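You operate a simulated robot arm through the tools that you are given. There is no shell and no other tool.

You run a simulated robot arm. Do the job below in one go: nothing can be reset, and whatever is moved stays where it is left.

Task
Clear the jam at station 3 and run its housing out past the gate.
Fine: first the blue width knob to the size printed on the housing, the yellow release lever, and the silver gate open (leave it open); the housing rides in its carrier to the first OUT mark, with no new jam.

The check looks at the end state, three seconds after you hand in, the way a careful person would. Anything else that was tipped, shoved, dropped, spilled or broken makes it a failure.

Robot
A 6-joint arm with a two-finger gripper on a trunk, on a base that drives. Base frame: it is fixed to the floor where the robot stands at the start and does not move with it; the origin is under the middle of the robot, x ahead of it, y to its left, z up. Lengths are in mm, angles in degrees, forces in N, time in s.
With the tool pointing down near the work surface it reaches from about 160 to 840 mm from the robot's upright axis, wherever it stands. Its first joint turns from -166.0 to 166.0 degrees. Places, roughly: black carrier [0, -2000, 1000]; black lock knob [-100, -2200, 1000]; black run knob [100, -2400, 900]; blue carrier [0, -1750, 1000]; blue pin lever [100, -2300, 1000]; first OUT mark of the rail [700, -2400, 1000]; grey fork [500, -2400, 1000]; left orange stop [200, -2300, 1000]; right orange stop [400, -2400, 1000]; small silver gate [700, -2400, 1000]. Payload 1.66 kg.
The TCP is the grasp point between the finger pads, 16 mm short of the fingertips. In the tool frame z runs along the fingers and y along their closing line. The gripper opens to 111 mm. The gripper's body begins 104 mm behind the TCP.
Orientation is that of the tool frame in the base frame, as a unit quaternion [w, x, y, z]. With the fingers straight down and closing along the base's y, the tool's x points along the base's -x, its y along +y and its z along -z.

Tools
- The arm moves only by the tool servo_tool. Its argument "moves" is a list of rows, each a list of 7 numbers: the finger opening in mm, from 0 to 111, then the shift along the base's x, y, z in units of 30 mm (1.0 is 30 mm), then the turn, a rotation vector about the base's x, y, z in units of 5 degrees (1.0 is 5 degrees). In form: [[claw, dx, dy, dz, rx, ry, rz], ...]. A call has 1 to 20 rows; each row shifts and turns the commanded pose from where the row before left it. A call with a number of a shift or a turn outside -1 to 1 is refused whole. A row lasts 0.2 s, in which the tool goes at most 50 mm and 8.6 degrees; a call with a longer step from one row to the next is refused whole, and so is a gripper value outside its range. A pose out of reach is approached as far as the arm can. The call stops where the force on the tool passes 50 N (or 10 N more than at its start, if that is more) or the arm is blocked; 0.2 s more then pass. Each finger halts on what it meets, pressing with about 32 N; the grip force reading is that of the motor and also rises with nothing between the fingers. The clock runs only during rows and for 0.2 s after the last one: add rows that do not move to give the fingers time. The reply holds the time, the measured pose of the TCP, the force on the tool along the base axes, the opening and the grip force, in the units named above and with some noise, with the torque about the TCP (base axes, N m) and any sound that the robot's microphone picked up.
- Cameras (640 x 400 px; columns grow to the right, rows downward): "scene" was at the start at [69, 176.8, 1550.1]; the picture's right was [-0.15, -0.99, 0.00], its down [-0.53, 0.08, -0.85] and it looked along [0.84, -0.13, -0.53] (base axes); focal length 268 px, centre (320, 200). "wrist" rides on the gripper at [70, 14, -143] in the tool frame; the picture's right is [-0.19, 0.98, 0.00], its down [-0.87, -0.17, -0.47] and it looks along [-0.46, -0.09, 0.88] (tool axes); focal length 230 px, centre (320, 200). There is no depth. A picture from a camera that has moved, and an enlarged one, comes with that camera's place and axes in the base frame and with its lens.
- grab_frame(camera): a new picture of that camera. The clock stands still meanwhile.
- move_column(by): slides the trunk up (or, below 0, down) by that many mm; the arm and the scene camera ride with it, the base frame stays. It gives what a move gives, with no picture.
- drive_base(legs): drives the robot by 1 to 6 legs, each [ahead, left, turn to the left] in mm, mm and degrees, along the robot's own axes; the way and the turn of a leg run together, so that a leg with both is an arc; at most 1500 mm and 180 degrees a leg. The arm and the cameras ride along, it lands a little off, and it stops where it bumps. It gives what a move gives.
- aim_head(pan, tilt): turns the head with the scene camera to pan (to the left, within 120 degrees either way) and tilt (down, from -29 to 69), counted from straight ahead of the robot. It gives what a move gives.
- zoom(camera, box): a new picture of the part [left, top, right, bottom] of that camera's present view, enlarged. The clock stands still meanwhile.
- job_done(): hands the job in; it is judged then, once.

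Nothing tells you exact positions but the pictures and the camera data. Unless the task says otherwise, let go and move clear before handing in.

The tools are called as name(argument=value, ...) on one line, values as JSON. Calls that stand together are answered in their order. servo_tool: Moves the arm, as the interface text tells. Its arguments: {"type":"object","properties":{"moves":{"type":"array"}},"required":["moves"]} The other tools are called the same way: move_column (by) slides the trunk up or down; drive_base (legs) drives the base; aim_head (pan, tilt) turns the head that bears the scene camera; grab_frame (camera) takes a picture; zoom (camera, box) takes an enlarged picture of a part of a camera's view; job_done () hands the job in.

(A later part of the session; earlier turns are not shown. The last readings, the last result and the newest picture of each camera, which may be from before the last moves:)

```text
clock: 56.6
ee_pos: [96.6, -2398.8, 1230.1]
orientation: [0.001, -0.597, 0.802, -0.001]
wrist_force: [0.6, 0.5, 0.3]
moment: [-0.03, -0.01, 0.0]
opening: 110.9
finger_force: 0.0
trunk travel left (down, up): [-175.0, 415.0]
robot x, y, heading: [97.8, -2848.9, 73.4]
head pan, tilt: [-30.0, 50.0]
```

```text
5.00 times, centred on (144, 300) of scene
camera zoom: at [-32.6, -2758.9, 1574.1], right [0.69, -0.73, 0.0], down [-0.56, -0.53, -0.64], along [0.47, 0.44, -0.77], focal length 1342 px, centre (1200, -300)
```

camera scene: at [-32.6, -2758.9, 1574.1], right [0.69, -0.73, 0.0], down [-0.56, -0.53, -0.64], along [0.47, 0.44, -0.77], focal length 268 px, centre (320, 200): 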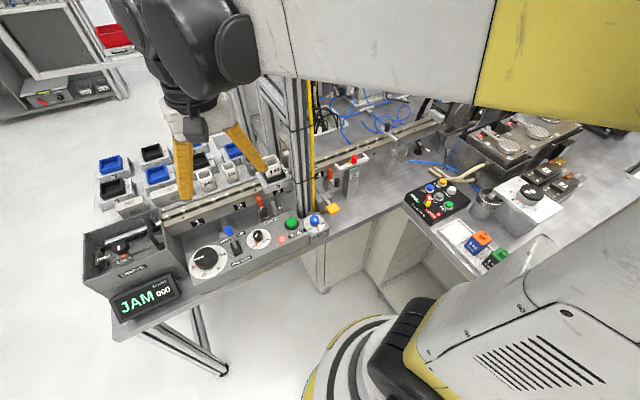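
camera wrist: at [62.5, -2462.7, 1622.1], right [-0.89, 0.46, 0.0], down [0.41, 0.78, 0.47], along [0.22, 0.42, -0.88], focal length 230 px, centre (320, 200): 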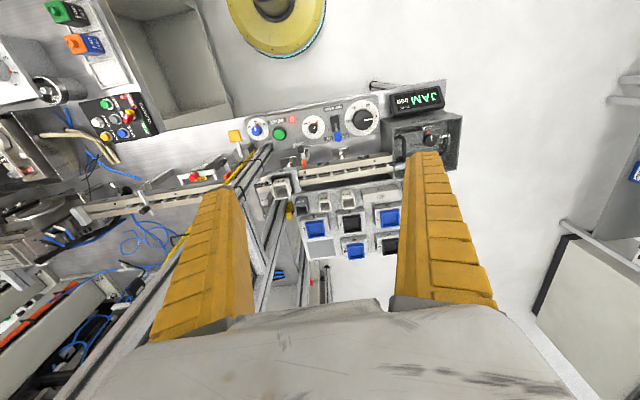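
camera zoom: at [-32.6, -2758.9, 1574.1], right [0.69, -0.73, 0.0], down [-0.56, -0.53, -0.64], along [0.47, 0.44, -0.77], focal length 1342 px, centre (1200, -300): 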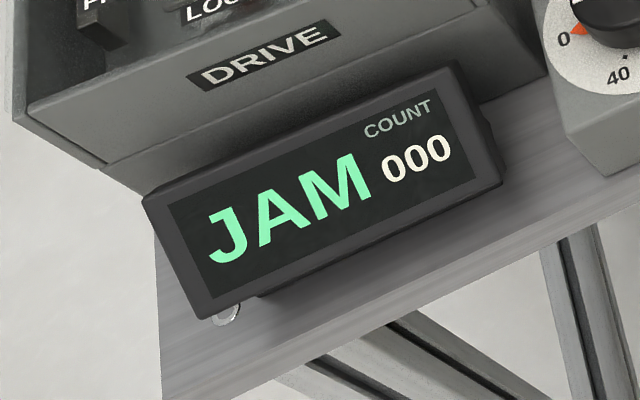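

The width dial is horizontal with 60° between 40 and 44; the knob centre is (295.5, -2425.7), top z≈931, diameter ≈27.5. I'll lean the tool back 25° (away from the post), yaw it -30°, narrow the fingers and approach above the knob.

servo_tool(moves=[[44, 0, 0, 0, 0.958, -0.286, 0], [44, 0, 0, 0, 0.958, -0.286, 0], [44, 0, 0, 0, 0.958, -0.286, 0], [44, 0, 0, 0, 0.958, -0.286, 0], [44, 0, 0, 0, 0.958, -0.286, 0], [44, 0, 0, 0, 0, 0, -1], [44, 0, 0, 0, 0, 0, -1], [44, 0, 0, 0, 0, 0, -1], [44, 0, 0, 0, 0, 0, -1], [44, 0, 0, 0, 0, 0, -1], [44, 0, 0, 0, 0, 0, -1]])

grab_frame(camera="scene")

```text
clock: 59.0
ee_pos: [95.8, -2399.3, 1229.9]
orientation: [0.201, -0.361, 0.907, 0.08]
wrist_force: [0.2, -0.1, -0.2]
moment: [0.02, -0.03, 0.01]
opening: 46.3
finger_force: 1.6
trunk travel left (down, up): [-175.0, 415.0]
robot x, y, heading: [100.4, -2850.2, 73.4]
head pan, tilt: [-30.0, 50.0]
```

```text
taken
camera scene: at [-32.7, -2758.6, 1574.0], right [0.69, -0.73, 0.0], down [-0.56, -0.53, -0.64], along [0.47, 0.44, -0.77], focal length 268 px, centre (320, 200)
```

scene: 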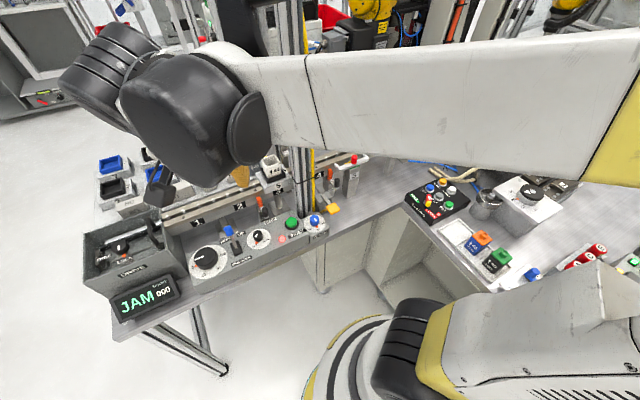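

The tool is leaned and yawed as intended. Now I'll move it above the knob.

servo_tool(moves=[[44, 0.667, -0.089, -0.733, 0, 0, 0], [44, 0.667, -0.089, -0.733, 0, 0, 0], [44, 0.667, -0.089, -0.733, 0, 0, 0], [44, 0.667, -0.089, -0.733, 0, 0, 0], [44, 0.667, -0.089, -0.733, 0, 0, 0], [44, 0.667, -0.089, -0.733, 0, 0, 0], [44, 0.667, -0.089, -0.733, 0, 0, 0], [44, 0.667, -0.089, -0.733, 0, 0, 0], [44, 0.667, -0.089, -0.733, 0, 0, 0], [44, 0.667, -0.089, -0.733, 0, 0, 0]])

grab_frame(camera="wrist")

grab_frame(camera="scene")

```text
clock: 61.2
ee_pos: [298.2, -2426.7, 1008.8]
orientation: [0.201, -0.361, 0.907, 0.08]
wrist_force: [0.6, 0.0, 1.1]
moment: [0.05, -0.05, -0.02]
opening: 46.3
finger_force: 1.5
trunk travel left (down, up): [-175.0, 415.0]
robot x, y, heading: [97.9, -2845.2, 73.3]
head pan, tilt: [-30.0, 50.0]
```

```text
taken
camera wrist: at [197.7, -2501.5, 1108.6], right [-0.55, 0.83, 0.08], down [0.54, 0.28, 0.79], along [0.64, 0.48, -0.6], focal length 230 px, centre (320, 200)
```

wrist: 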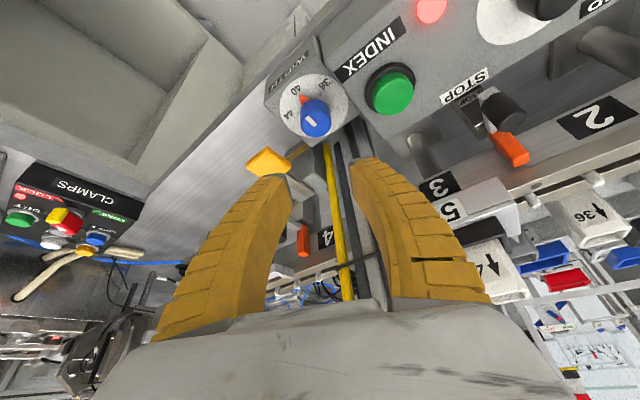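

```text
taken
camera scene: at [-32.2, -2758.3, 1574.0], right [0.69, -0.73, 0.0], down [-0.56, -0.53, -0.64], along [0.47, 0.44, -0.77], focal length 268 px, centre (320, 200)
```

scene: 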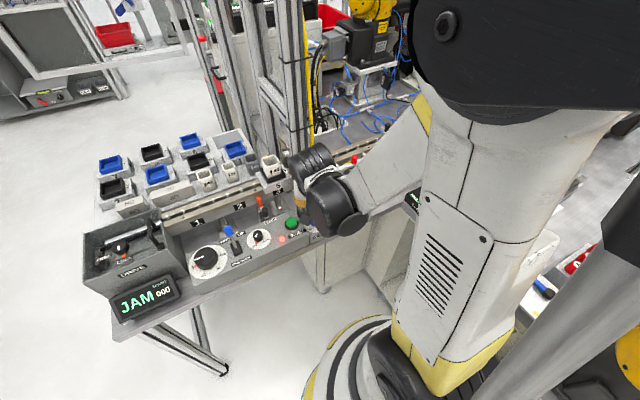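

zoom(camera="wrist", box=[240, 60, 400, 160])

zoom(camera="scene", box=[260, 120, 388, 250])

```text
4.00 times, centred on (320, 110) of wrist
camera zoom: at [197.7, -2501.5, 1108.6], right [-0.55, 0.83, 0.08], down [0.54, 0.28, 0.79], along [0.64, 0.48, -0.6], focal length 920 px, centre (320, 560)
```

zoom: 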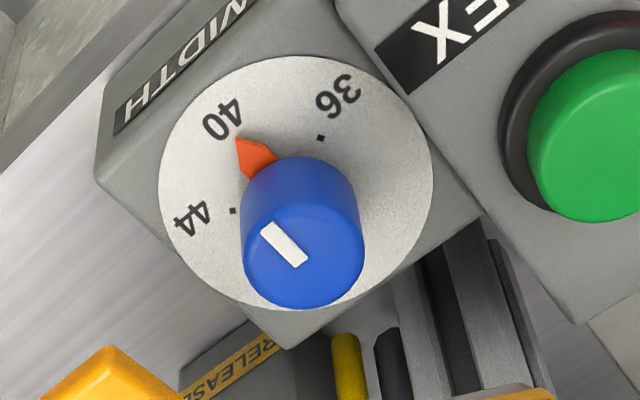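

```text
3.08 times, centred on (324, 185) of scene
camera zoom: at [-32.2, -2758.3, 1574.0], right [0.69, -0.73, 0.0], down [-0.56, -0.53, -0.64], along [0.47, 0.44, -0.77], focal length 826 px, centre (308, 246)
```

zoom: 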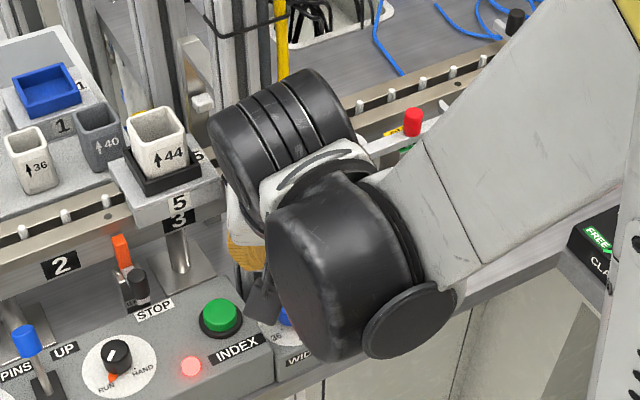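

The wrist camera confirms the knob centre at about (294.5, -2425.4), and the wrist has clearance to the post. I'll descend to grip height.

servo_tool(moves=[[44, -0.08, 0.03, -0.64, 0, 0, 0], [44, 0, 0, -0.64, 0, 0, 0], [44, 0, 0, -0.64, 0, 0, 0], [44, 0, 0, -0.6, 0, 0, 0], [44, 0, 0, 0, 0, 0, 0]])

zoom(camera="wrist", box=[240, 100, 400, 200])

zoom(camera="scene", box=[270, 150, 350, 250])

```text
clock: 62.4
ee_pos: [295.3, -2421.6, 951.6]
orientation: [0.2, -0.362, 0.907, 0.08]
wrist_force: [0.6, 0.8, -0.1]
moment: [0.0, 0.0, 0.0]
opening: 46.6
finger_force: 1.4
out of reach, approached as far as the arm can: row 4
trunk travel left (down, up): [-175.0, 415.0]
robot x, y, heading: [97.9, -2842.0, 73.4]
head pan, tilt: [-30.0, 50.0]
```

```text
4.00 times, centred on (320, 150) of wrist
camera zoom: at [195.6, -2495.9, 1050.4], right [-0.55, 0.83, 0.08], down [0.54, 0.28, 0.79], along [0.64, 0.48, -0.6], focal length 920 px, centre (320, 400)
```

zoom: 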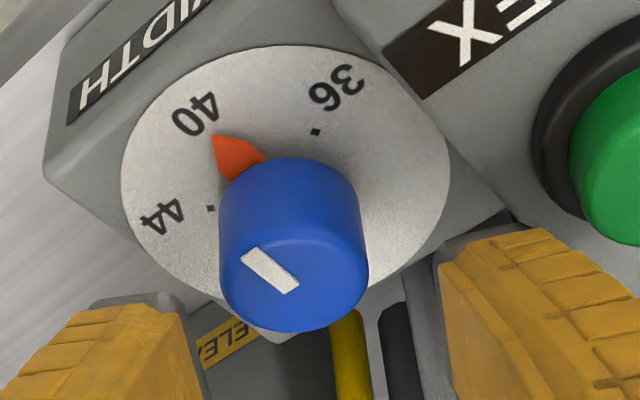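

```text
4.00 times, centred on (310, 200) of scene
camera zoom: at [-32.6, -2758.8, 1574.0], right [0.69, -0.73, 0.0], down [-0.56, -0.53, -0.64], along [0.47, 0.44, -0.77], focal length 1074 px, centre (360, 200)
```

zoom: 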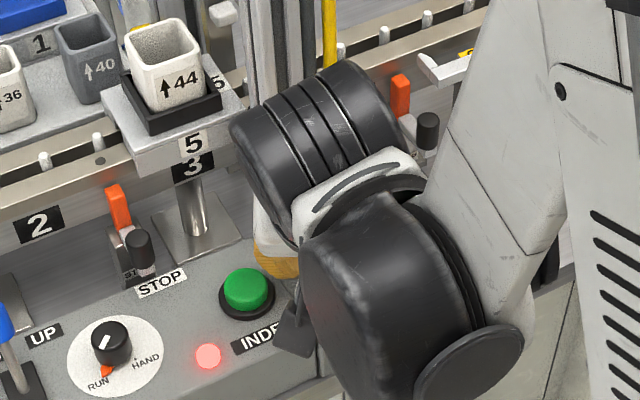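

The arm is folded to its limit at this trunk height, so it can't go lower. I'll back up, lower the trunk by 100 mm, and descend again.

servo_tool(moves=[[44, 0, 0, 1, 0, 0, 0], [44, 0, 0, 1, 0, 0, 0], [44, 0, 0, 1, 0, 0, 0], [44, 0, 0, 1, 0, 0, 0], [44, 0, 0, 0.5, 0, 0, 0], [44, 0, 0, 0, 0, 0, 0]])

```text
clock: 63.8
ee_pos: [297.2, -2421.6, 1087.6]
orientation: [0.201, -0.362, 0.907, 0.08]
wrist_force: [0.4, 0.6, 0.7]
moment: [-0.02, -0.01, -0.01]
opening: 46.1
finger_force: 1.1
trunk travel left (down, up): [-175.0, 415.0]
robot x, y, heading: [98.6, -2849.0, 73.3]
head pan, tilt: [-30.0, 50.0]
```

move_column(by=-110)

servo_tool(moves=[[44, -0.05, -0.06, -0.3, 0, 0, 0], [44, -0.02, -0.06, -0.4, 0, 0, 0], [44, 0, 0, -0.4, 0, 0, 0], [44, 0, 0, -0.35, 0, 0, 0], [44, 0, 0, 0, 0, 0, 0]])

zoom(camera="wrist", box=[240, 100, 400, 200])

grab_frame(camera="scene")

```text
clock: 65.2
ee_pos: [297.2, -2422.4, 976.9]
orientation: [0.201, -0.362, 0.907, 0.081]
wrist_force: [0.7, -0.2, -0.1]
moment: [0.01, 0.0, -0.01]
opening: 46.4
finger_force: 1.8
trunk travel left (down, up): [-65.0, 525.0]
robot x, y, heading: [98.2, -2848.1, 73.3]
head pan, tilt: [-30.0, 50.0]
```

```text
clock: 66.4
ee_pos: [295.8, -2424.9, 934.0]
orientation: [0.202, -0.36, 0.907, 0.08]
wrist_force: [5.9, 4.2, 22.9]
moment: [0.54, 0.65, -0.25]
opening: 44.7
finger_force: 1.4
trunk travel left (down, up): [-65.0, 525.0]
robot x, y, heading: [99.5, -2846.4, 73.2]
head pan, tilt: [-30.0, 50.0]
```

```text
4.00 times, centred on (320, 150) of wrist
camera zoom: at [195.6, -2501.4, 1033.7], right [-0.55, 0.83, 0.08], down [0.54, 0.28, 0.79], along [0.64, 0.48, -0.6], focal length 920 px, centre (320, 400)
```

zoom: 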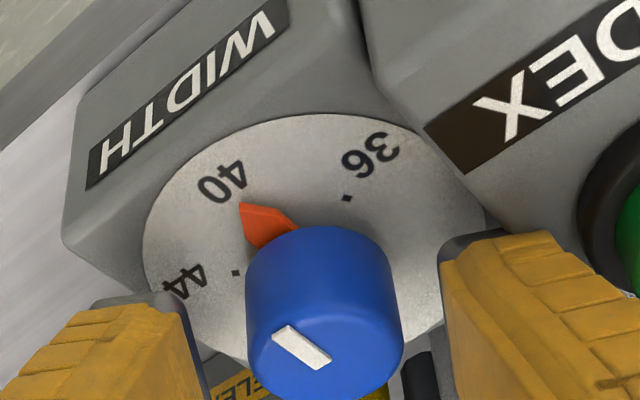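

```text
taken
camera scene: at [-32.4, -2759.7, 1464.3], right [0.69, -0.73, 0.0], down [-0.56, -0.53, -0.64], along [0.47, 0.44, -0.77], focal length 268 px, centre (320, 200)
```

scene: 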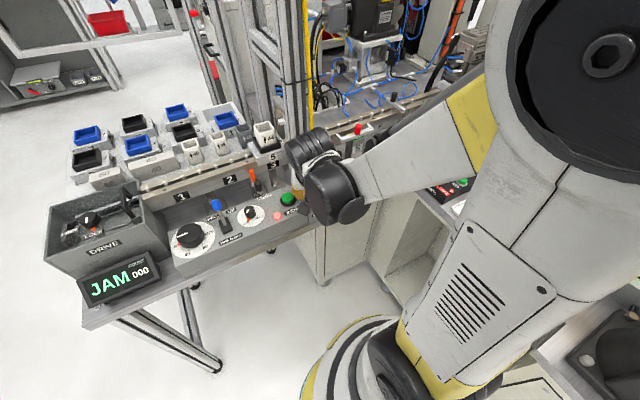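

A finger touched the edge of the neighbouring INDEX panel (about 23 N upward). I'll lift slightly, narrow the opening to 35 mm so it clears, then settle around the knob.

servo_tool(moves=[[44, 0, 0, 0.35, 0, 0, 0], [36, 0, 0, 0, 0, 0, 0], [36, 0, 0, 0, 0, 0, 0], [36, 0, 0, 0, 0, 0, 0]])

zoom(camera="wrist", box=[240, 100, 400, 200])

```text
clock: 67.4
ee_pos: [295.4, -2426.0, 944.3]
orientation: [0.202, -0.361, 0.907, 0.08]
wrist_force: [-1.2, -0.1, 0.0]
moment: [0.0, 0.03, 0.0]
opening: 38.5
finger_force: 1.3
trunk travel left (down, up): [-65.0, 525.0]
robot x, y, heading: [99.6, -2848.2, 73.2]
head pan, tilt: [-30.0, 50.0]
```

```text
4.00 times, centred on (320, 150) of wrist
camera zoom: at [194.8, -2501.1, 1044.1], right [-0.55, 0.83, 0.08], down [0.54, 0.28, 0.79], along [0.64, 0.48, -0.6], focal length 920 px, centre (320, 400)
```

zoom: 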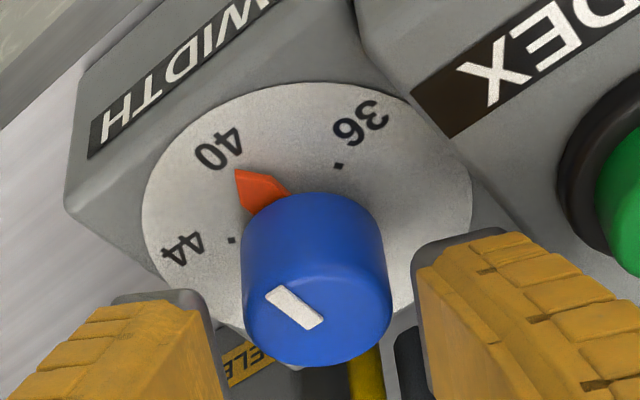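

servo_tool(moves=[[36, 0, 0.02, -0.2, 0, 0, 0], [36, 0, 0, -0.2, 0, 0, 0], [36, 0, 0, 0, 0, 0, 0]])

zoom(camera="wrist", box=[240, 100, 400, 200])

```text
clock: 68.2
ee_pos: [294.9, -2424.9, 934.6]
orientation: [0.202, -0.361, 0.907, 0.081]
wrist_force: [9.0, 4.9, 32.2]
moment: [0.75, 0.84, -0.37]
opening: 35.2
finger_force: 0.6
trunk travel left (down, up): [-65.0, 525.0]
robot x, y, heading: [98.9, -2848.8, 73.5]
head pan, tilt: [-30.0, 50.0]
```

```text
4.00 times, centred on (320, 150) of wrist
camera zoom: at [195.4, -2499.7, 1032.8], right [-0.55, 0.83, 0.08], down [0.54, 0.28, 0.8], along [0.64, 0.48, -0.6], focal length 920 px, centre (320, 400)
```

zoom: 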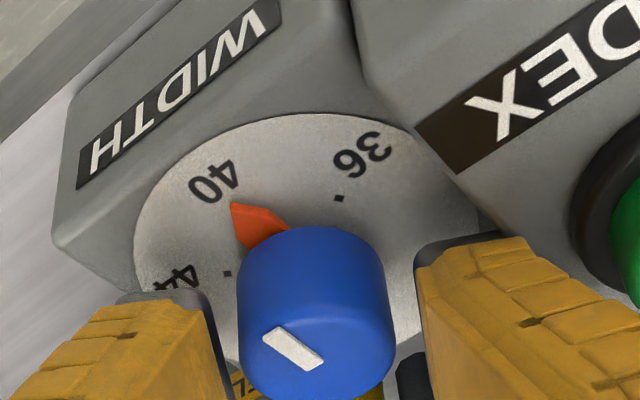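

Still touching something (about 32 N up at the left finger). I'll lift off and look closely from the scene camera.

servo_tool(moves=[[36, 0, 0, 0.4, 0, 0, 0], [36, 0, 0, 0, 0, 0, 0]])

zoom(camera="scene", box=[270, 160, 334, 220])

grab_frame(camera="wrist")

```text
clock: 68.8
ee_pos: [294.1, -2426.1, 944.3]
orientation: [0.201, -0.362, 0.907, 0.08]
wrist_force: [-0.3, -1.2, 1.2]
moment: [0.02, 0.03, 0.01]
opening: 38.4
finger_force: 1.5
trunk travel left (down, up): [-65.0, 525.0]
robot x, y, heading: [101.1, -2847.9, 73.6]
head pan, tilt: [-30.0, 50.0]
```

```text
6.67 times, centred on (302, 190) of scene
camera zoom: at [-32.8, -2759.0, 1463.9], right [0.69, -0.73, 0.0], down [-0.56, -0.53, -0.64], along [0.47, 0.44, -0.77], focal length 1789 px, centre (440, 267)
```

zoom: 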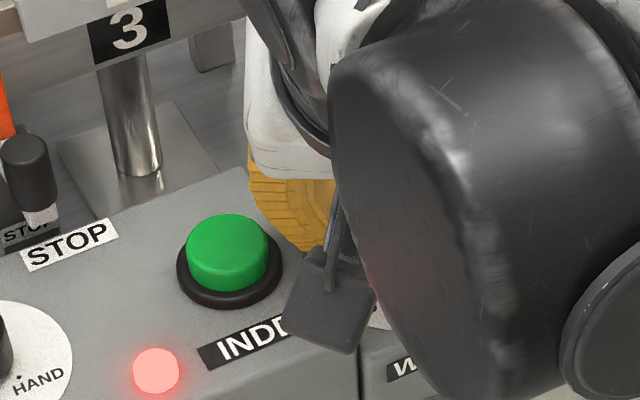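

```text
taken
camera wrist: at [194.6, -2500.2, 1043.4], right [-0.55, 0.83, 0.08], down [0.54, 0.28, 0.79], along [0.64, 0.48, -0.6], focal length 230 px, centre (320, 200)
```

wrist: 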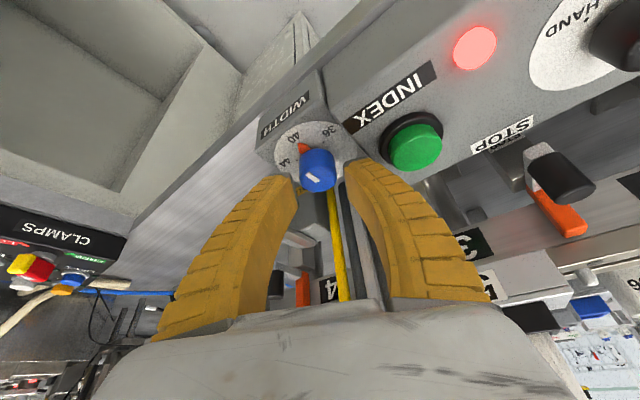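

The left finger's outer bulge was riding on the INDEX panel edge. I'll grip only the upper part of the knob (TCP z≈939), where there's clearance.

servo_tool(moves=[[36, 0.01, 0.02, -0.18, 0, 0, 0], [36, 0, 0, 0, 0, 0, 0], [15, 0, 0, 0, 0, 0, 0], [15, 0, 0, 0, 0, 0, 0], [15, 0, 0, 0, 0, 0, 0]])

zoom(camera="wrist", box=[240, 100, 400, 200])

```text
clock: 70.0
ee_pos: [295.0, -2425.4, 939.2]
orientation: [0.2, -0.362, 0.907, 0.08]
wrist_force: [-4.0, -3.0, 6.1]
moment: [-0.46, 0.35, 0.0]
opening: 23.0
finger_force: 34.4
trunk travel left (down, up): [-65.0, 525.0]
robot x, y, heading: [97.1, -2846.5, 73.5]
head pan, tilt: [-30.0, 50.0]
```

```text
4.00 times, centred on (320, 150) of wrist
camera zoom: at [195.2, -2500.2, 1038.5], right [-0.55, 0.83, 0.08], down [0.54, 0.28, 0.79], along [0.64, 0.48, -0.6], focal length 920 px, centre (320, 400)
```

zoom: 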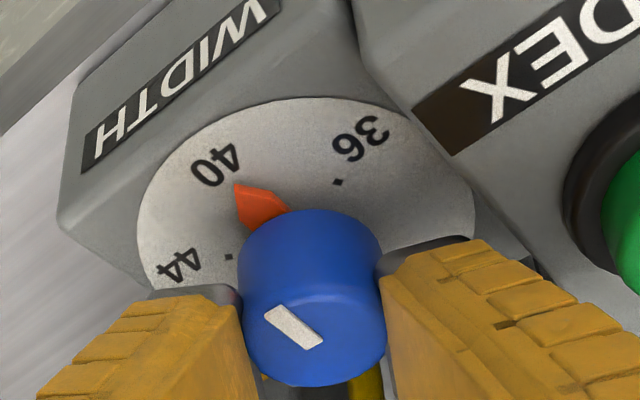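

Gripped the knob (34 N). Now I'll rotate counter-clockwise, first 30°.

servo_tool(moves=[[15, 0, 0, 0, 0, 0, 0.6], [15, 0, 0, 0, 0, 0, 0.8], [15, 0, 0, 0, 0, 0, 0.8], [15, 0, 0, 0, 0, 0, 0.8], [15, 0, 0, 0, 0, 0, 1], [15, 0, 0, 0, 0, 0, 1], [15, 0, 0, 0, 0, 0, 1], [15, 0, 0, 0, 0, 0, 0]])

zoom(camera="wrist", box=[240, 100, 400, 200])

zoom(camera="scene", box=[250, 130, 378, 230])

```text
clock: 71.8
ee_pos: [294.5, -2426.4, 939.5]
orientation: [0.174, -0.584, 0.782, 0.129]
wrist_force: [3.7, -15.2, 3.1]
moment: [-0.55, 0.03, -0.02]
opening: 22.8
finger_force: 34.3
trunk travel left (down, up): [-65.0, 525.0]
robot x, y, heading: [95.6, -2847.8, 73.5]
head pan, tilt: [-30.0, 50.0]
```

```text
4.00 times, centred on (320, 150) of wrist
camera zoom: at [246.5, -2540.1, 1038.6], right [-0.89, 0.44, 0.08], down [0.33, 0.51, 0.79], along [0.31, 0.73, -0.6], focal length 920 px, centre (320, 400)
```

zoom: 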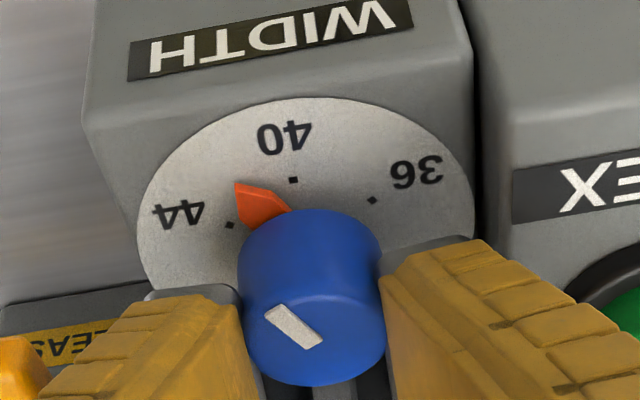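

```text
4.00 times, centred on (314, 180) of scene
camera zoom: at [-32.2, -2760.5, 1464.2], right [0.69, -0.73, 0.0], down [-0.56, -0.53, -0.64], along [0.47, 0.44, -0.77], focal length 1074 px, centre (344, 280)
```

zoom: 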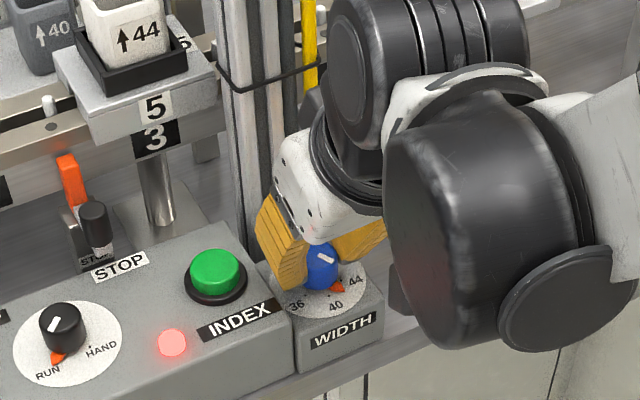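

The pointer moved 30° with the knob. I'll turn the remaining 30°.

servo_tool(moves=[[15, 0, -0.02, 0, 0, 0, 1], [15, 0, -0.02, 0, 0, 0, 1], [15, 0, -0.01, 0, 0, 0, 1], [15, 0, 0, 0, 0, 0, 1], [15, 0, 0, 0, 0, 0, 1], [15, 0, 0, 0, 0, 0, 1], [15, 0, 0, 0, 0, 0, 0]])

zoom(camera="wrist", box=[240, 100, 400, 200])

zoom(camera="scene", box=[250, 130, 378, 230])

```text
clock: 73.4
ee_pos: [295.9, -2426.1, 940.0]
orientation: [-0.135, 0.766, -0.605, -0.17]
wrist_force: [15.6, 1.4, 13.6]
moment: [0.01, -0.18, -0.02]
opening: 21.2
finger_force: 33.8
trunk travel left (down, up): [-65.0, 525.0]
robot x, y, heading: [96.4, -2849.2, 73.1]
head pan, tilt: [-30.0, 50.0]
```

```text
4.00 times, centred on (320, 150) of wrist
camera zoom: at [311.1, -2549.4, 1038.3], right [-0.99, -0.06, 0.08], down [0.03, 0.61, 0.79], along [-0.1, 0.79, -0.6], focal length 920 px, centre (320, 400)
```

zoom: 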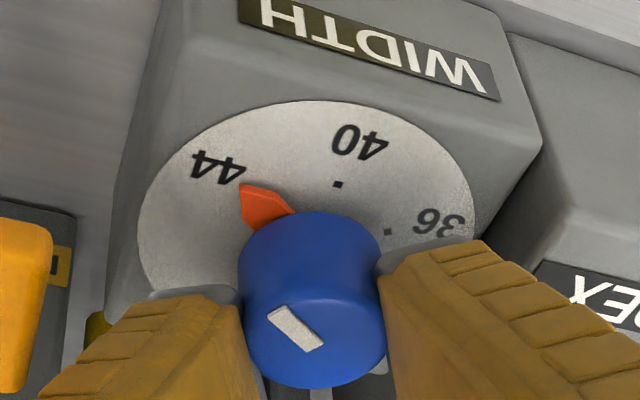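

```text
4.00 times, centred on (314, 180) of scene
camera zoom: at [-31.1, -2759.4, 1464.3], right [0.69, -0.73, 0.0], down [-0.56, -0.53, -0.64], along [0.47, 0.44, -0.77], focal length 1074 px, centre (344, 280)
```

zoom: 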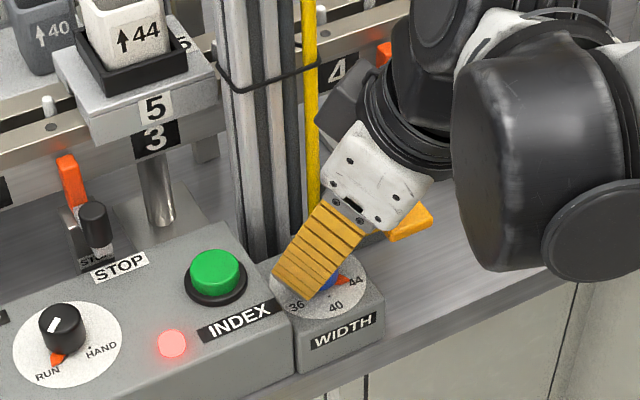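

The pointer now covers the 44 mark. I'll release, lift away and check from the scene camera.

servo_tool(moves=[[34, 0, 0, 0.05, 0, 0, 0], [34, 0, 0, 0.2, 0, 0, 0], [34, 0, 0, 0.6, 0, 0, 0], [34, 0, 0, 1, 0, 0, 0], [34, 0, 0, 1, 0, 0, 0], [34, 0, 0, 1, 0, 0, 0]])

grab_frame(camera="scene")

zoom(camera="scene", box=[280, 165, 360, 215])

zoom(camera="wrist", box=[240, 60, 400, 160])

```text
clock: 74.8
ee_pos: [294.2, -2424.3, 1055.2]
orientation: [-0.134, 0.766, -0.605, -0.17]
wrist_force: [0.2, 0.6, 0.2]
moment: [0.02, 0.02, 0.0]
opening: 36.6
finger_force: 2.3
trunk travel left (down, up): [-65.0, 525.0]
robot x, y, heading: [97.2, -2845.0, 73.5]
head pan, tilt: [-30.0, 50.0]
```

```text
taken
camera scene: at [-32.6, -2758.9, 1464.0], right [0.69, -0.73, 0.0], down [-0.56, -0.53, -0.64], along [0.47, 0.44, -0.77], focal length 268 px, centre (320, 200)
```

scene: 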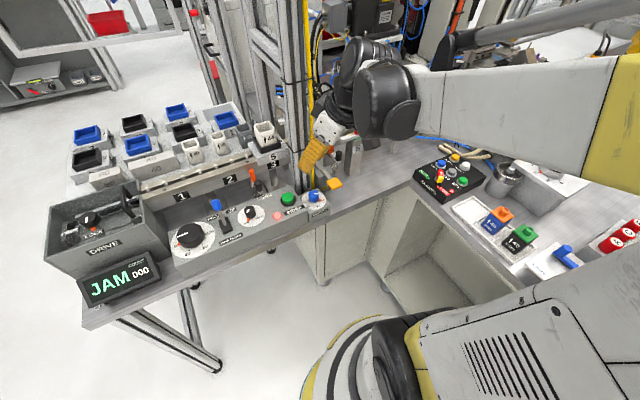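

```text
8.00 times, centred on (320, 190) of scene
camera zoom: at [-32.6, -2758.9, 1464.0], right [0.69, -0.73, 0.0], down [-0.56, -0.53, -0.64], along [0.47, 0.44, -0.77], focal length 2147 px, centre (320, 280)
```

zoom: 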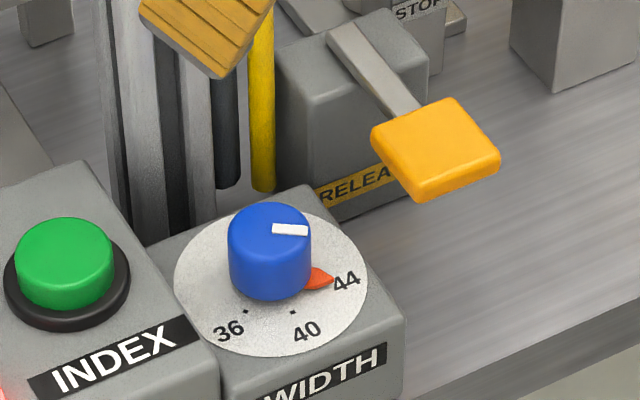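

```text
4.00 times, centred on (320, 110) of wrist
camera zoom: at [308.7, -2548.8, 1154.9], right [-0.99, -0.06, 0.08], down [0.03, 0.61, 0.79], along [-0.1, 0.79, -0.6], focal length 920 px, centre (320, 560)
```

zoom: 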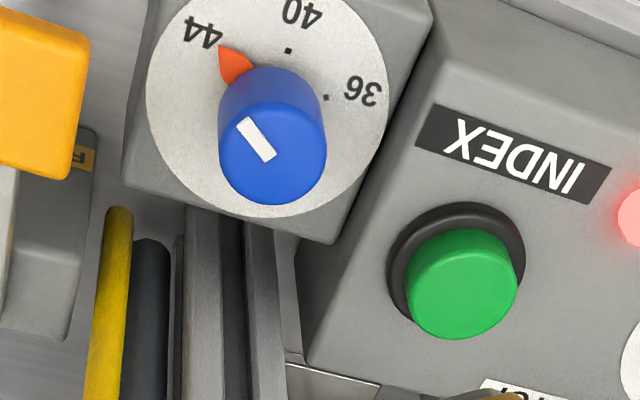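

The width knob is set at 44. Next is the RELEASE lever, its pad at about (360,-2442,936). I'll close the fingers, return the yaw, and hover above the pad.

servo_tool(moves=[[20, 0, 0, 0.5, 0, 0, -1], [10, 0, 0, 0, 0, 0, -1], [0, 0.3, -0.1, 0, 0, 0, -1], [0, 0.4, -0.1, 0, 0, 0, -1], [0, 0.5, -0.1, 0, 0, 0, -1], [0, 0.5, -0.15, 0, 0, 0, -1], [0, 0.45, -0.12, -0.5, 0, 0, 0], [0, 0, 0, -1, 0, 0, 0], [0, 0, 0, -0.9, 0, 0, 0], [0, 0, 0, 0, 0, 0, 0]])

zoom(camera="scene", box=[270, 120, 430, 220])

grab_frame(camera="wrist")

```text
clock: 77.0
ee_pos: [359.1, -2443.1, 999.1]
orientation: [0.174, -0.584, 0.782, 0.13]
wrist_force: [-0.6, 0.3, -0.1]
moment: [0.0, 0.03, -0.03]
opening: 0.0
finger_force: 28.6
trunk travel left (down, up): [-65.0, 525.0]
robot x, y, heading: [94.9, -2844.0, 73.4]
head pan, tilt: [-30.0, 50.0]
```

```text
4.00 times, centred on (350, 170) of scene
camera zoom: at [-32.5, -2758.7, 1464.0], right [0.69, -0.73, 0.0], down [-0.56, -0.53, -0.64], along [0.47, 0.44, -0.77], focal length 1074 px, centre (200, 320)
```

zoom: 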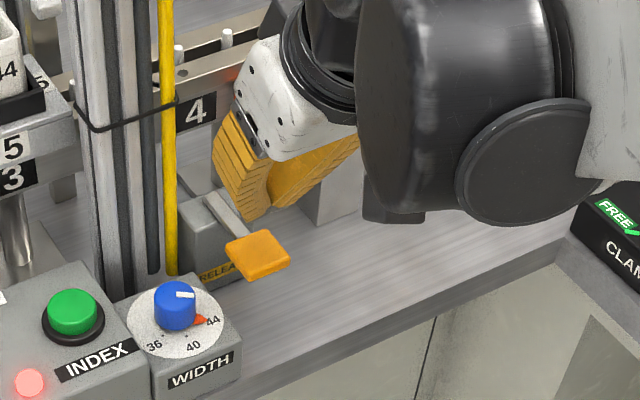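

```text
taken
camera wrist: at [309.8, -2557.1, 1096.7], right [-0.89, 0.45, 0.08], down [0.33, 0.51, 0.79], along [0.31, 0.73, -0.6], focal length 230 px, centre (320, 200)
```

wrist: 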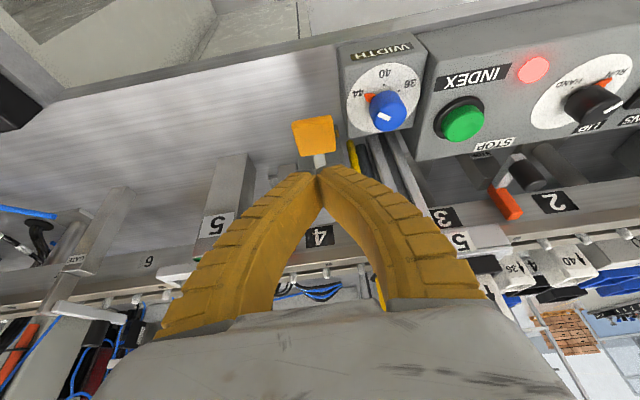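

Closed fingertips are above the pad. I'll press down gently in small steps and watch the force.

servo_tool(moves=[[0, 0, 0, -0.6, 0, 0, 0], [0, 0, 0, -0.6, 0, 0, 0], [0, 0, 0, -0.2, 0, 0, 0], [0, 0, 0, -0.15, 0, 0, 0], [0, 0, 0, -0.15, 0, 0, 0], [0, 0, 0, 0, 0, 0, 0]])

zoom(camera="scene", box=[270, 120, 430, 220])

```text
clock: 78.4
ee_pos: [359.1, -2443.1, 945.0]
orientation: [0.174, -0.584, 0.783, 0.129]
wrist_force: [-0.3, 0.2, 3.0]
moment: [-0.03, 0.0, 0.0]
opening: 5.8
finger_force: 28.7
trunk travel left (down, up): [-65.0, 525.0]
robot x, y, heading: [96.1, -2847.3, 73.4]
head pan, tilt: [-30.0, 50.0]
```

```text
4.00 times, centred on (350, 170) of scene
camera zoom: at [-32.7, -2758.9, 1464.0], right [0.69, -0.73, 0.0], down [-0.56, -0.53, -0.64], along [0.47, 0.44, -0.77], focal length 1074 px, centre (200, 320)
```

zoom: 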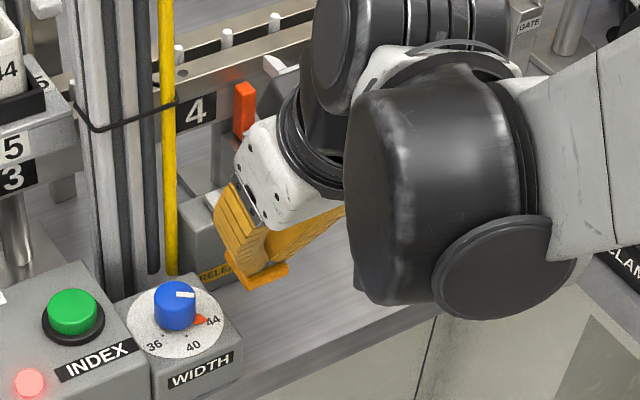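

The lever moves down easily (3 N). I'll continue pressing.

servo_tool(moves=[[0, 0, 0, -0.2, 0, 0, 0], [0, 0, 0, -0.2, 0, 0, 0], [0, 0, 0, -0.2, 0, 0, 0], [0, 0, 0, 0, 0, 0, 0]])

zoom(camera="scene", box=[270, 120, 430, 220])

zoom(camera="wrist", box=[240, 100, 400, 200])

```text
clock: 79.4
ee_pos: [359.1, -2443.2, 928.6]
orientation: [0.173, -0.583, 0.783, 0.129]
wrist_force: [0.1, -0.9, 3.8]
moment: [-0.03, 0.0, 0.0]
opening: 6.3
finger_force: 28.2
trunk travel left (down, up): [-65.0, 525.0]
robot x, y, heading: [100.0, -2846.2, 73.5]
head pan, tilt: [-30.0, 50.0]
```

```text
4.00 times, centred on (350, 170) of scene
camera zoom: at [-32.8, -2759.1, 1464.0], right [0.69, -0.73, 0.0], down [-0.56, -0.53, -0.64], along [0.47, 0.44, -0.77], focal length 1074 px, centre (200, 320)
```

zoom: 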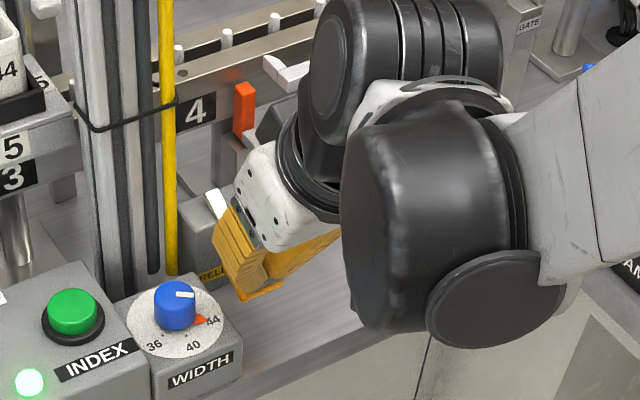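

```text
4.00 times, centred on (320, 150) of wrist
camera zoom: at [310.7, -2558.4, 1028.0], right [-0.89, 0.45, 0.08], down [0.33, 0.51, 0.79], along [0.31, 0.73, -0.6], focal length 920 px, centre (320, 400)
```

zoom: 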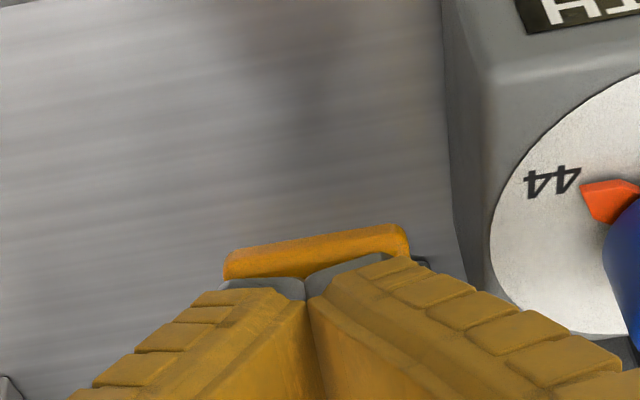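

The lamp by INDEX turned green — the jam is released. I'll lift off and check the display and the lever.

servo_tool(moves=[[0, 0, 0, 0.6, 0, 0, 0], [0, 0, 0, 1, 0, 0, 0], [0, 0, 0, 1, 0, 0, 0], [0, 0, 0, 1, 0, 0, 0], [0, 0, 0, 0, 0, 0, 0]])

grab_frame(camera="scene")

zoom(camera="scene", box=[240, 110, 400, 210])

zoom(camera="scene", box=[70, 180, 230, 310])

```text
clock: 80.6
ee_pos: [359.3, -2444.9, 1038.8]
orientation: [0.173, -0.583, 0.783, 0.129]
wrist_force: [-0.1, -0.4, -0.3]
moment: [0.02, 0.01, 0.0]
opening: 0.0
finger_force: 28.3
trunk travel left (down, up): [-65.0, 525.0]
robot x, y, heading: [96.6, -2850.9, 73.3]
head pan, tilt: [-30.0, 50.0]
```

```text
taken
camera scene: at [-32.7, -2758.9, 1464.0], right [0.69, -0.73, 0.0], down [-0.56, -0.53, -0.64], along [0.47, 0.44, -0.77], focal length 268 px, centre (320, 200)
```

scene: 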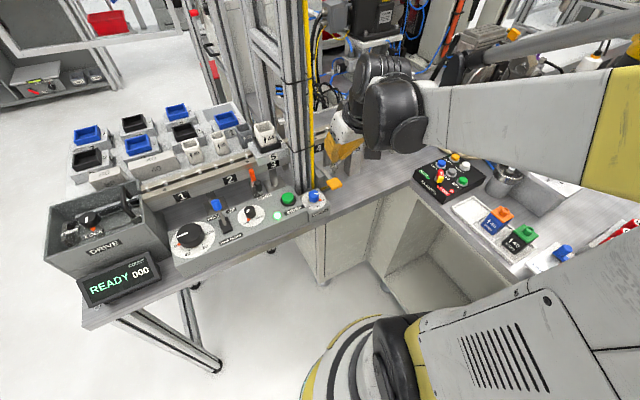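

```text
4.00 times, centred on (320, 160) of scene
camera zoom: at [-32.7, -2758.9, 1464.0], right [0.69, -0.73, 0.0], down [-0.56, -0.53, -0.64], along [0.47, 0.44, -0.77], focal length 1074 px, centre (320, 360)
```

zoom: 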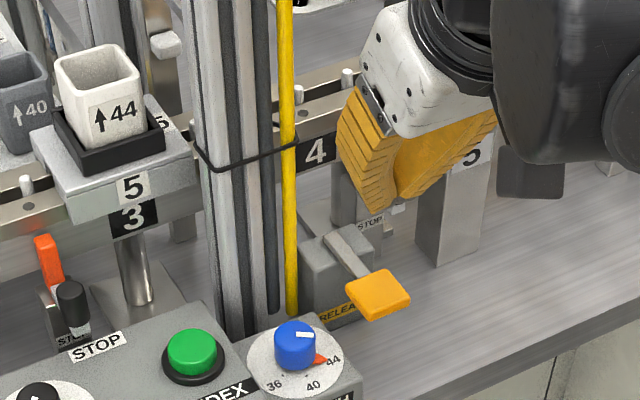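

```text
3.08 times, centred on (150, 245) of scene
camera zoom: at [-32.7, -2758.9, 1464.0], right [0.69, -0.73, 0.0], down [-0.56, -0.53, -0.64], along [0.47, 0.44, -0.77], focal length 826 px, centre (843, 62)
```

zoom: 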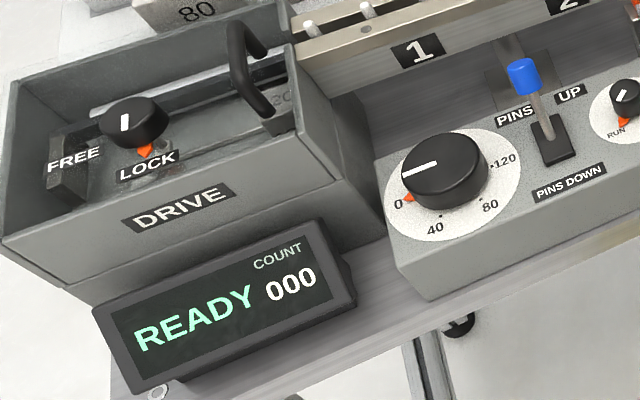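

The display reads READY and the lamp is green; the release lever sprang back. Next is the gate: I'll lift, swing the tool over to the right and look at the gate with the wrist camera.

servo_tool(moves=[[0, 0, -0.3, 1, 0, 0, 0], [0, 0.2, -0.5, 1, 0, 0, 0], [0, 0.4, -0.7, 1, 0, 0, 0], [0, 0.9, -0.5, 0.9, 0, 0, -0.9], [0, 0.9, -0.5, 0.7, 0, 0, -0.9], [0, 0.9, -0.5, 0, 0, 0, -0.9], [0, 0.9, -0.4, 0, 0, 0, -0.9], [0, 0.9, -0.3, 0, 0, 0, -0.9], [0, 0.7, -0.2, 0, 0, 0, -0.9], [0, 0.5, 0, 0, 0, 0, -0.9], [0, 0.4, 0, 0, 0, 0, -0.9], [0, 0, 0, 0, -0.607, 0.794, 0], [0, 0, 0, 0, -0.607, 0.794, 0], [0, 0, 0, 0, -0.607, 0.794, 0], [0, 0, 0, 0, -0.607, 0.794, 0], [0, 0, 0, 0, -0.607, 0.794, 0]])

grab_frame(camera="wrist")

grab_frame(camera="scene")

```text
clock: 84.0
ee_pos: [559.5, -2559.7, 1174.3]
orientation: [-0.001, -0.321, 0.947, -0.001]
wrist_force: [1.1, 1.0, -0.7]
moment: [0.01, 0.0, 0.0]
opening: 0.0
finger_force: 28.4
trunk travel left (down, up): [-65.0, 525.0]
robot x, y, heading: [98.9, -2848.7, 73.2]
head pan, tilt: [-30.0, 50.0]
```

```text
taken
camera wrist: at [496.3, -2591.4, 1316.6], right [-0.45, 0.89, 0.0], down [0.79, 0.39, 0.47], along [0.42, 0.21, -0.88], focal length 230 px, centre (320, 200)
```

wrist: 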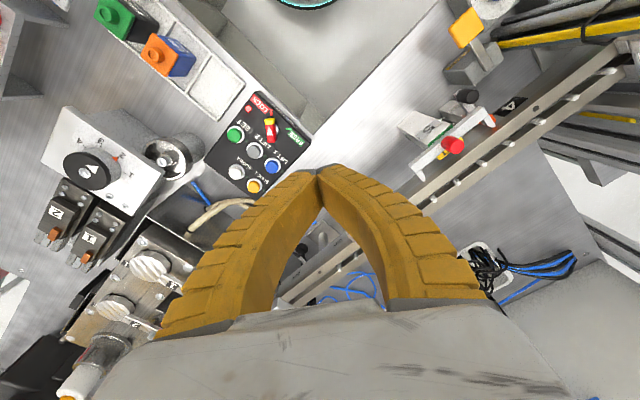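

```text
taken
camera scene: at [-32.4, -2758.7, 1464.0], right [0.69, -0.73, 0.0], down [-0.56, -0.53, -0.64], along [0.47, 0.44, -0.77], focal length 268 px, centre (320, 200)
```

scene: 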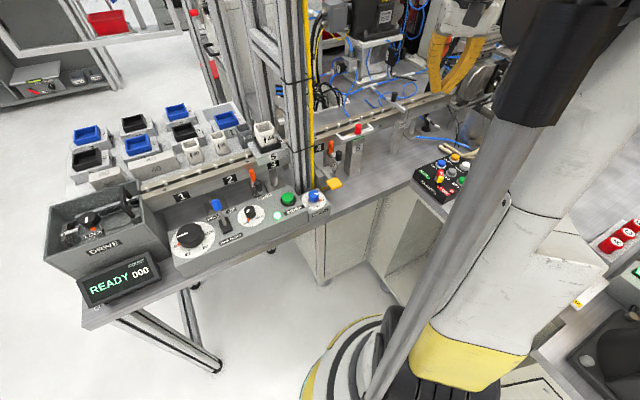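

zoom(camera="scene", box=[365, 80, 429, 120])

zoom(camera="scene", box=[300, 80, 460, 180])

zoom(camera="wrist", box=[240, 200, 400, 300])

```text
10.00 times, centred on (397, 100) of scene
camera zoom: at [-32.4, -2758.7, 1464.0], right [0.69, -0.73, 0.0], down [-0.56, -0.53, -0.64], along [0.47, 0.44, -0.77], focal length 2684 px, centre (-450, 1200)
```

zoom: 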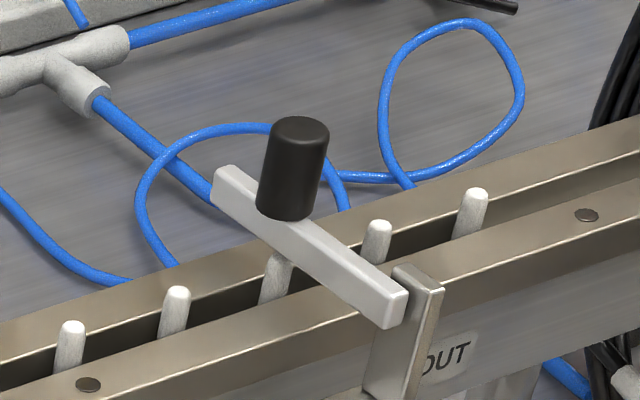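

```text
4.00 times, centred on (380, 130) of scene
camera zoom: at [-32.4, -2758.7, 1464.0], right [0.69, -0.73, 0.0], down [-0.56, -0.53, -0.64], along [0.47, 0.44, -0.77], focal length 1074 px, centre (80, 480)
```

zoom: 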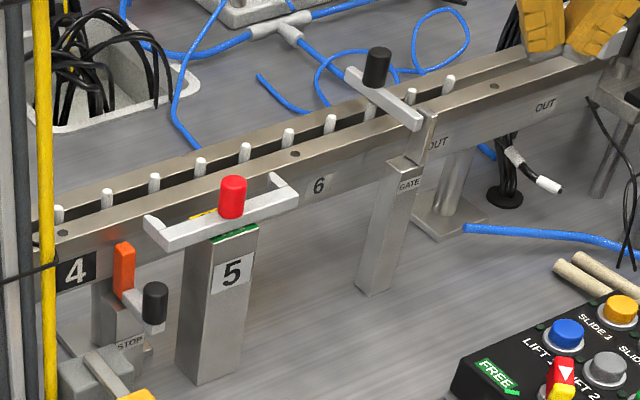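

```text
4.00 times, centred on (320, 250) of wrist
camera zoom: at [496.3, -2591.4, 1316.6], right [-0.45, 0.89, 0.0], down [0.79, 0.39, 0.47], along [0.42, 0.21, -0.88], focal length 920 px, centre (320, 0)
```

zoom: 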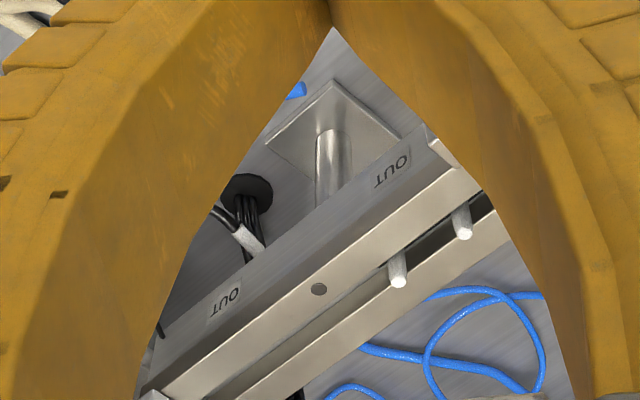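

The gate bar lies across the rail at s≈713, hinged at its near end, with a black knob (≈22 mm) at about (681,-2395.5), top z≈1053. I'll go above the knob with the fingers closing along the rail direction.

servo_tool(moves=[[60, 0, 0, 0, 0, 0, 0.994], [60, 0, 0, 0, 0, 0, 0.994], [60, 0, 0, 0, 0, 0, 0.994], [60, 0.4, 0.5, 0, 0, 0, 0.994], [60, 0.5, 0.7, 0, 0, 0, 0.994], [60, 0.6, 0.8, 0, 0, 0, 0.994], [60, 0.6, 0.8, 0, 0, 0, 0.994], [60, 0.6, 0.8, 0, 0, 0, 0], [60, 0.6, 0.8, 0, 0, 0, 0], [60, 0.6, 0.8, 0, 0, 0, 0], [60, 0.16, 0.27, 0, 0, 0, 0], [60, 0, 0, 0, 0, 0, 0]])

grab_frame(camera="wrist")

grab_frame(camera="scene")

```text
clock: 86.6
ee_pos: [681.1, -2396.6, 1173.3]
orientation: [0.0, -0.589, 0.808, 0.001]
wrist_force: [-0.5, 0.3, -0.5]
moment: [-0.01, -0.03, 0.0]
opening: 61.9
finger_force: 1.3
trunk travel left (down, up): [-65.0, 525.0]
robot x, y, heading: [97.8, -2845.7, 73.3]
head pan, tilt: [-30.0, 50.0]
```

```text
taken
camera wrist: at [646.8, -2458.1, 1316.6], right [-0.88, 0.48, 0.0], down [0.42, 0.77, 0.47], along [0.23, 0.41, -0.88], focal length 230 px, centre (320, 200)
```

wrist: 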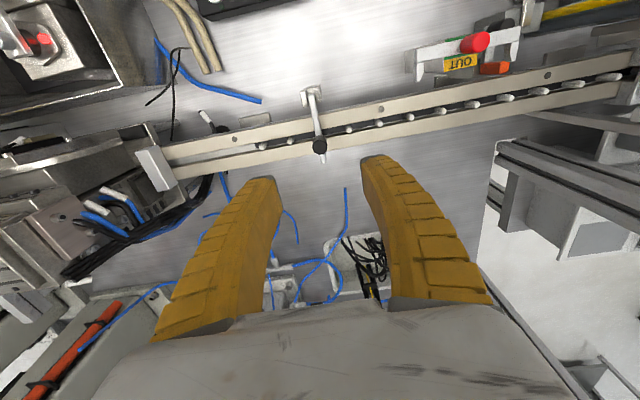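

```text
taken
camera scene: at [-32.7, -2758.9, 1464.0], right [0.69, -0.73, 0.0], down [-0.56, -0.53, -0.64], along [0.47, 0.44, -0.77], focal length 268 px, centre (320, 200)
```

scene: 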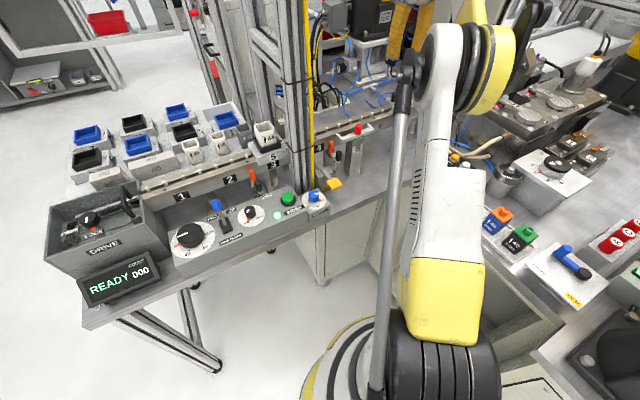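

zoom(camera="wrist", box=[260, 70, 388, 170])

```text
4.00 times, centred on (324, 120) of wrist
camera zoom: at [646.8, -2458.1, 1316.6], right [-0.88, 0.48, 0.0], down [0.42, 0.77, 0.47], along [0.23, 0.41, -0.88], focal length 920 px, centre (304, 520)
```

zoom: 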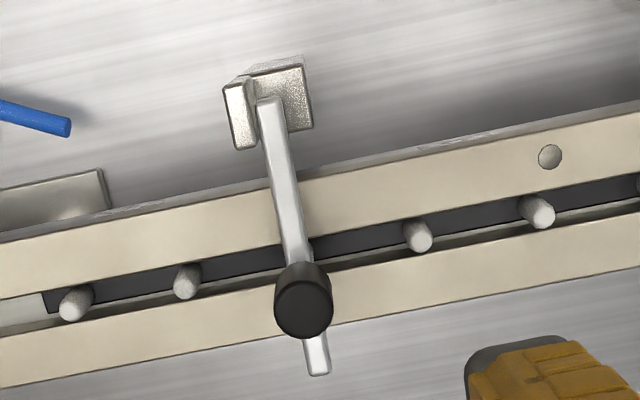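

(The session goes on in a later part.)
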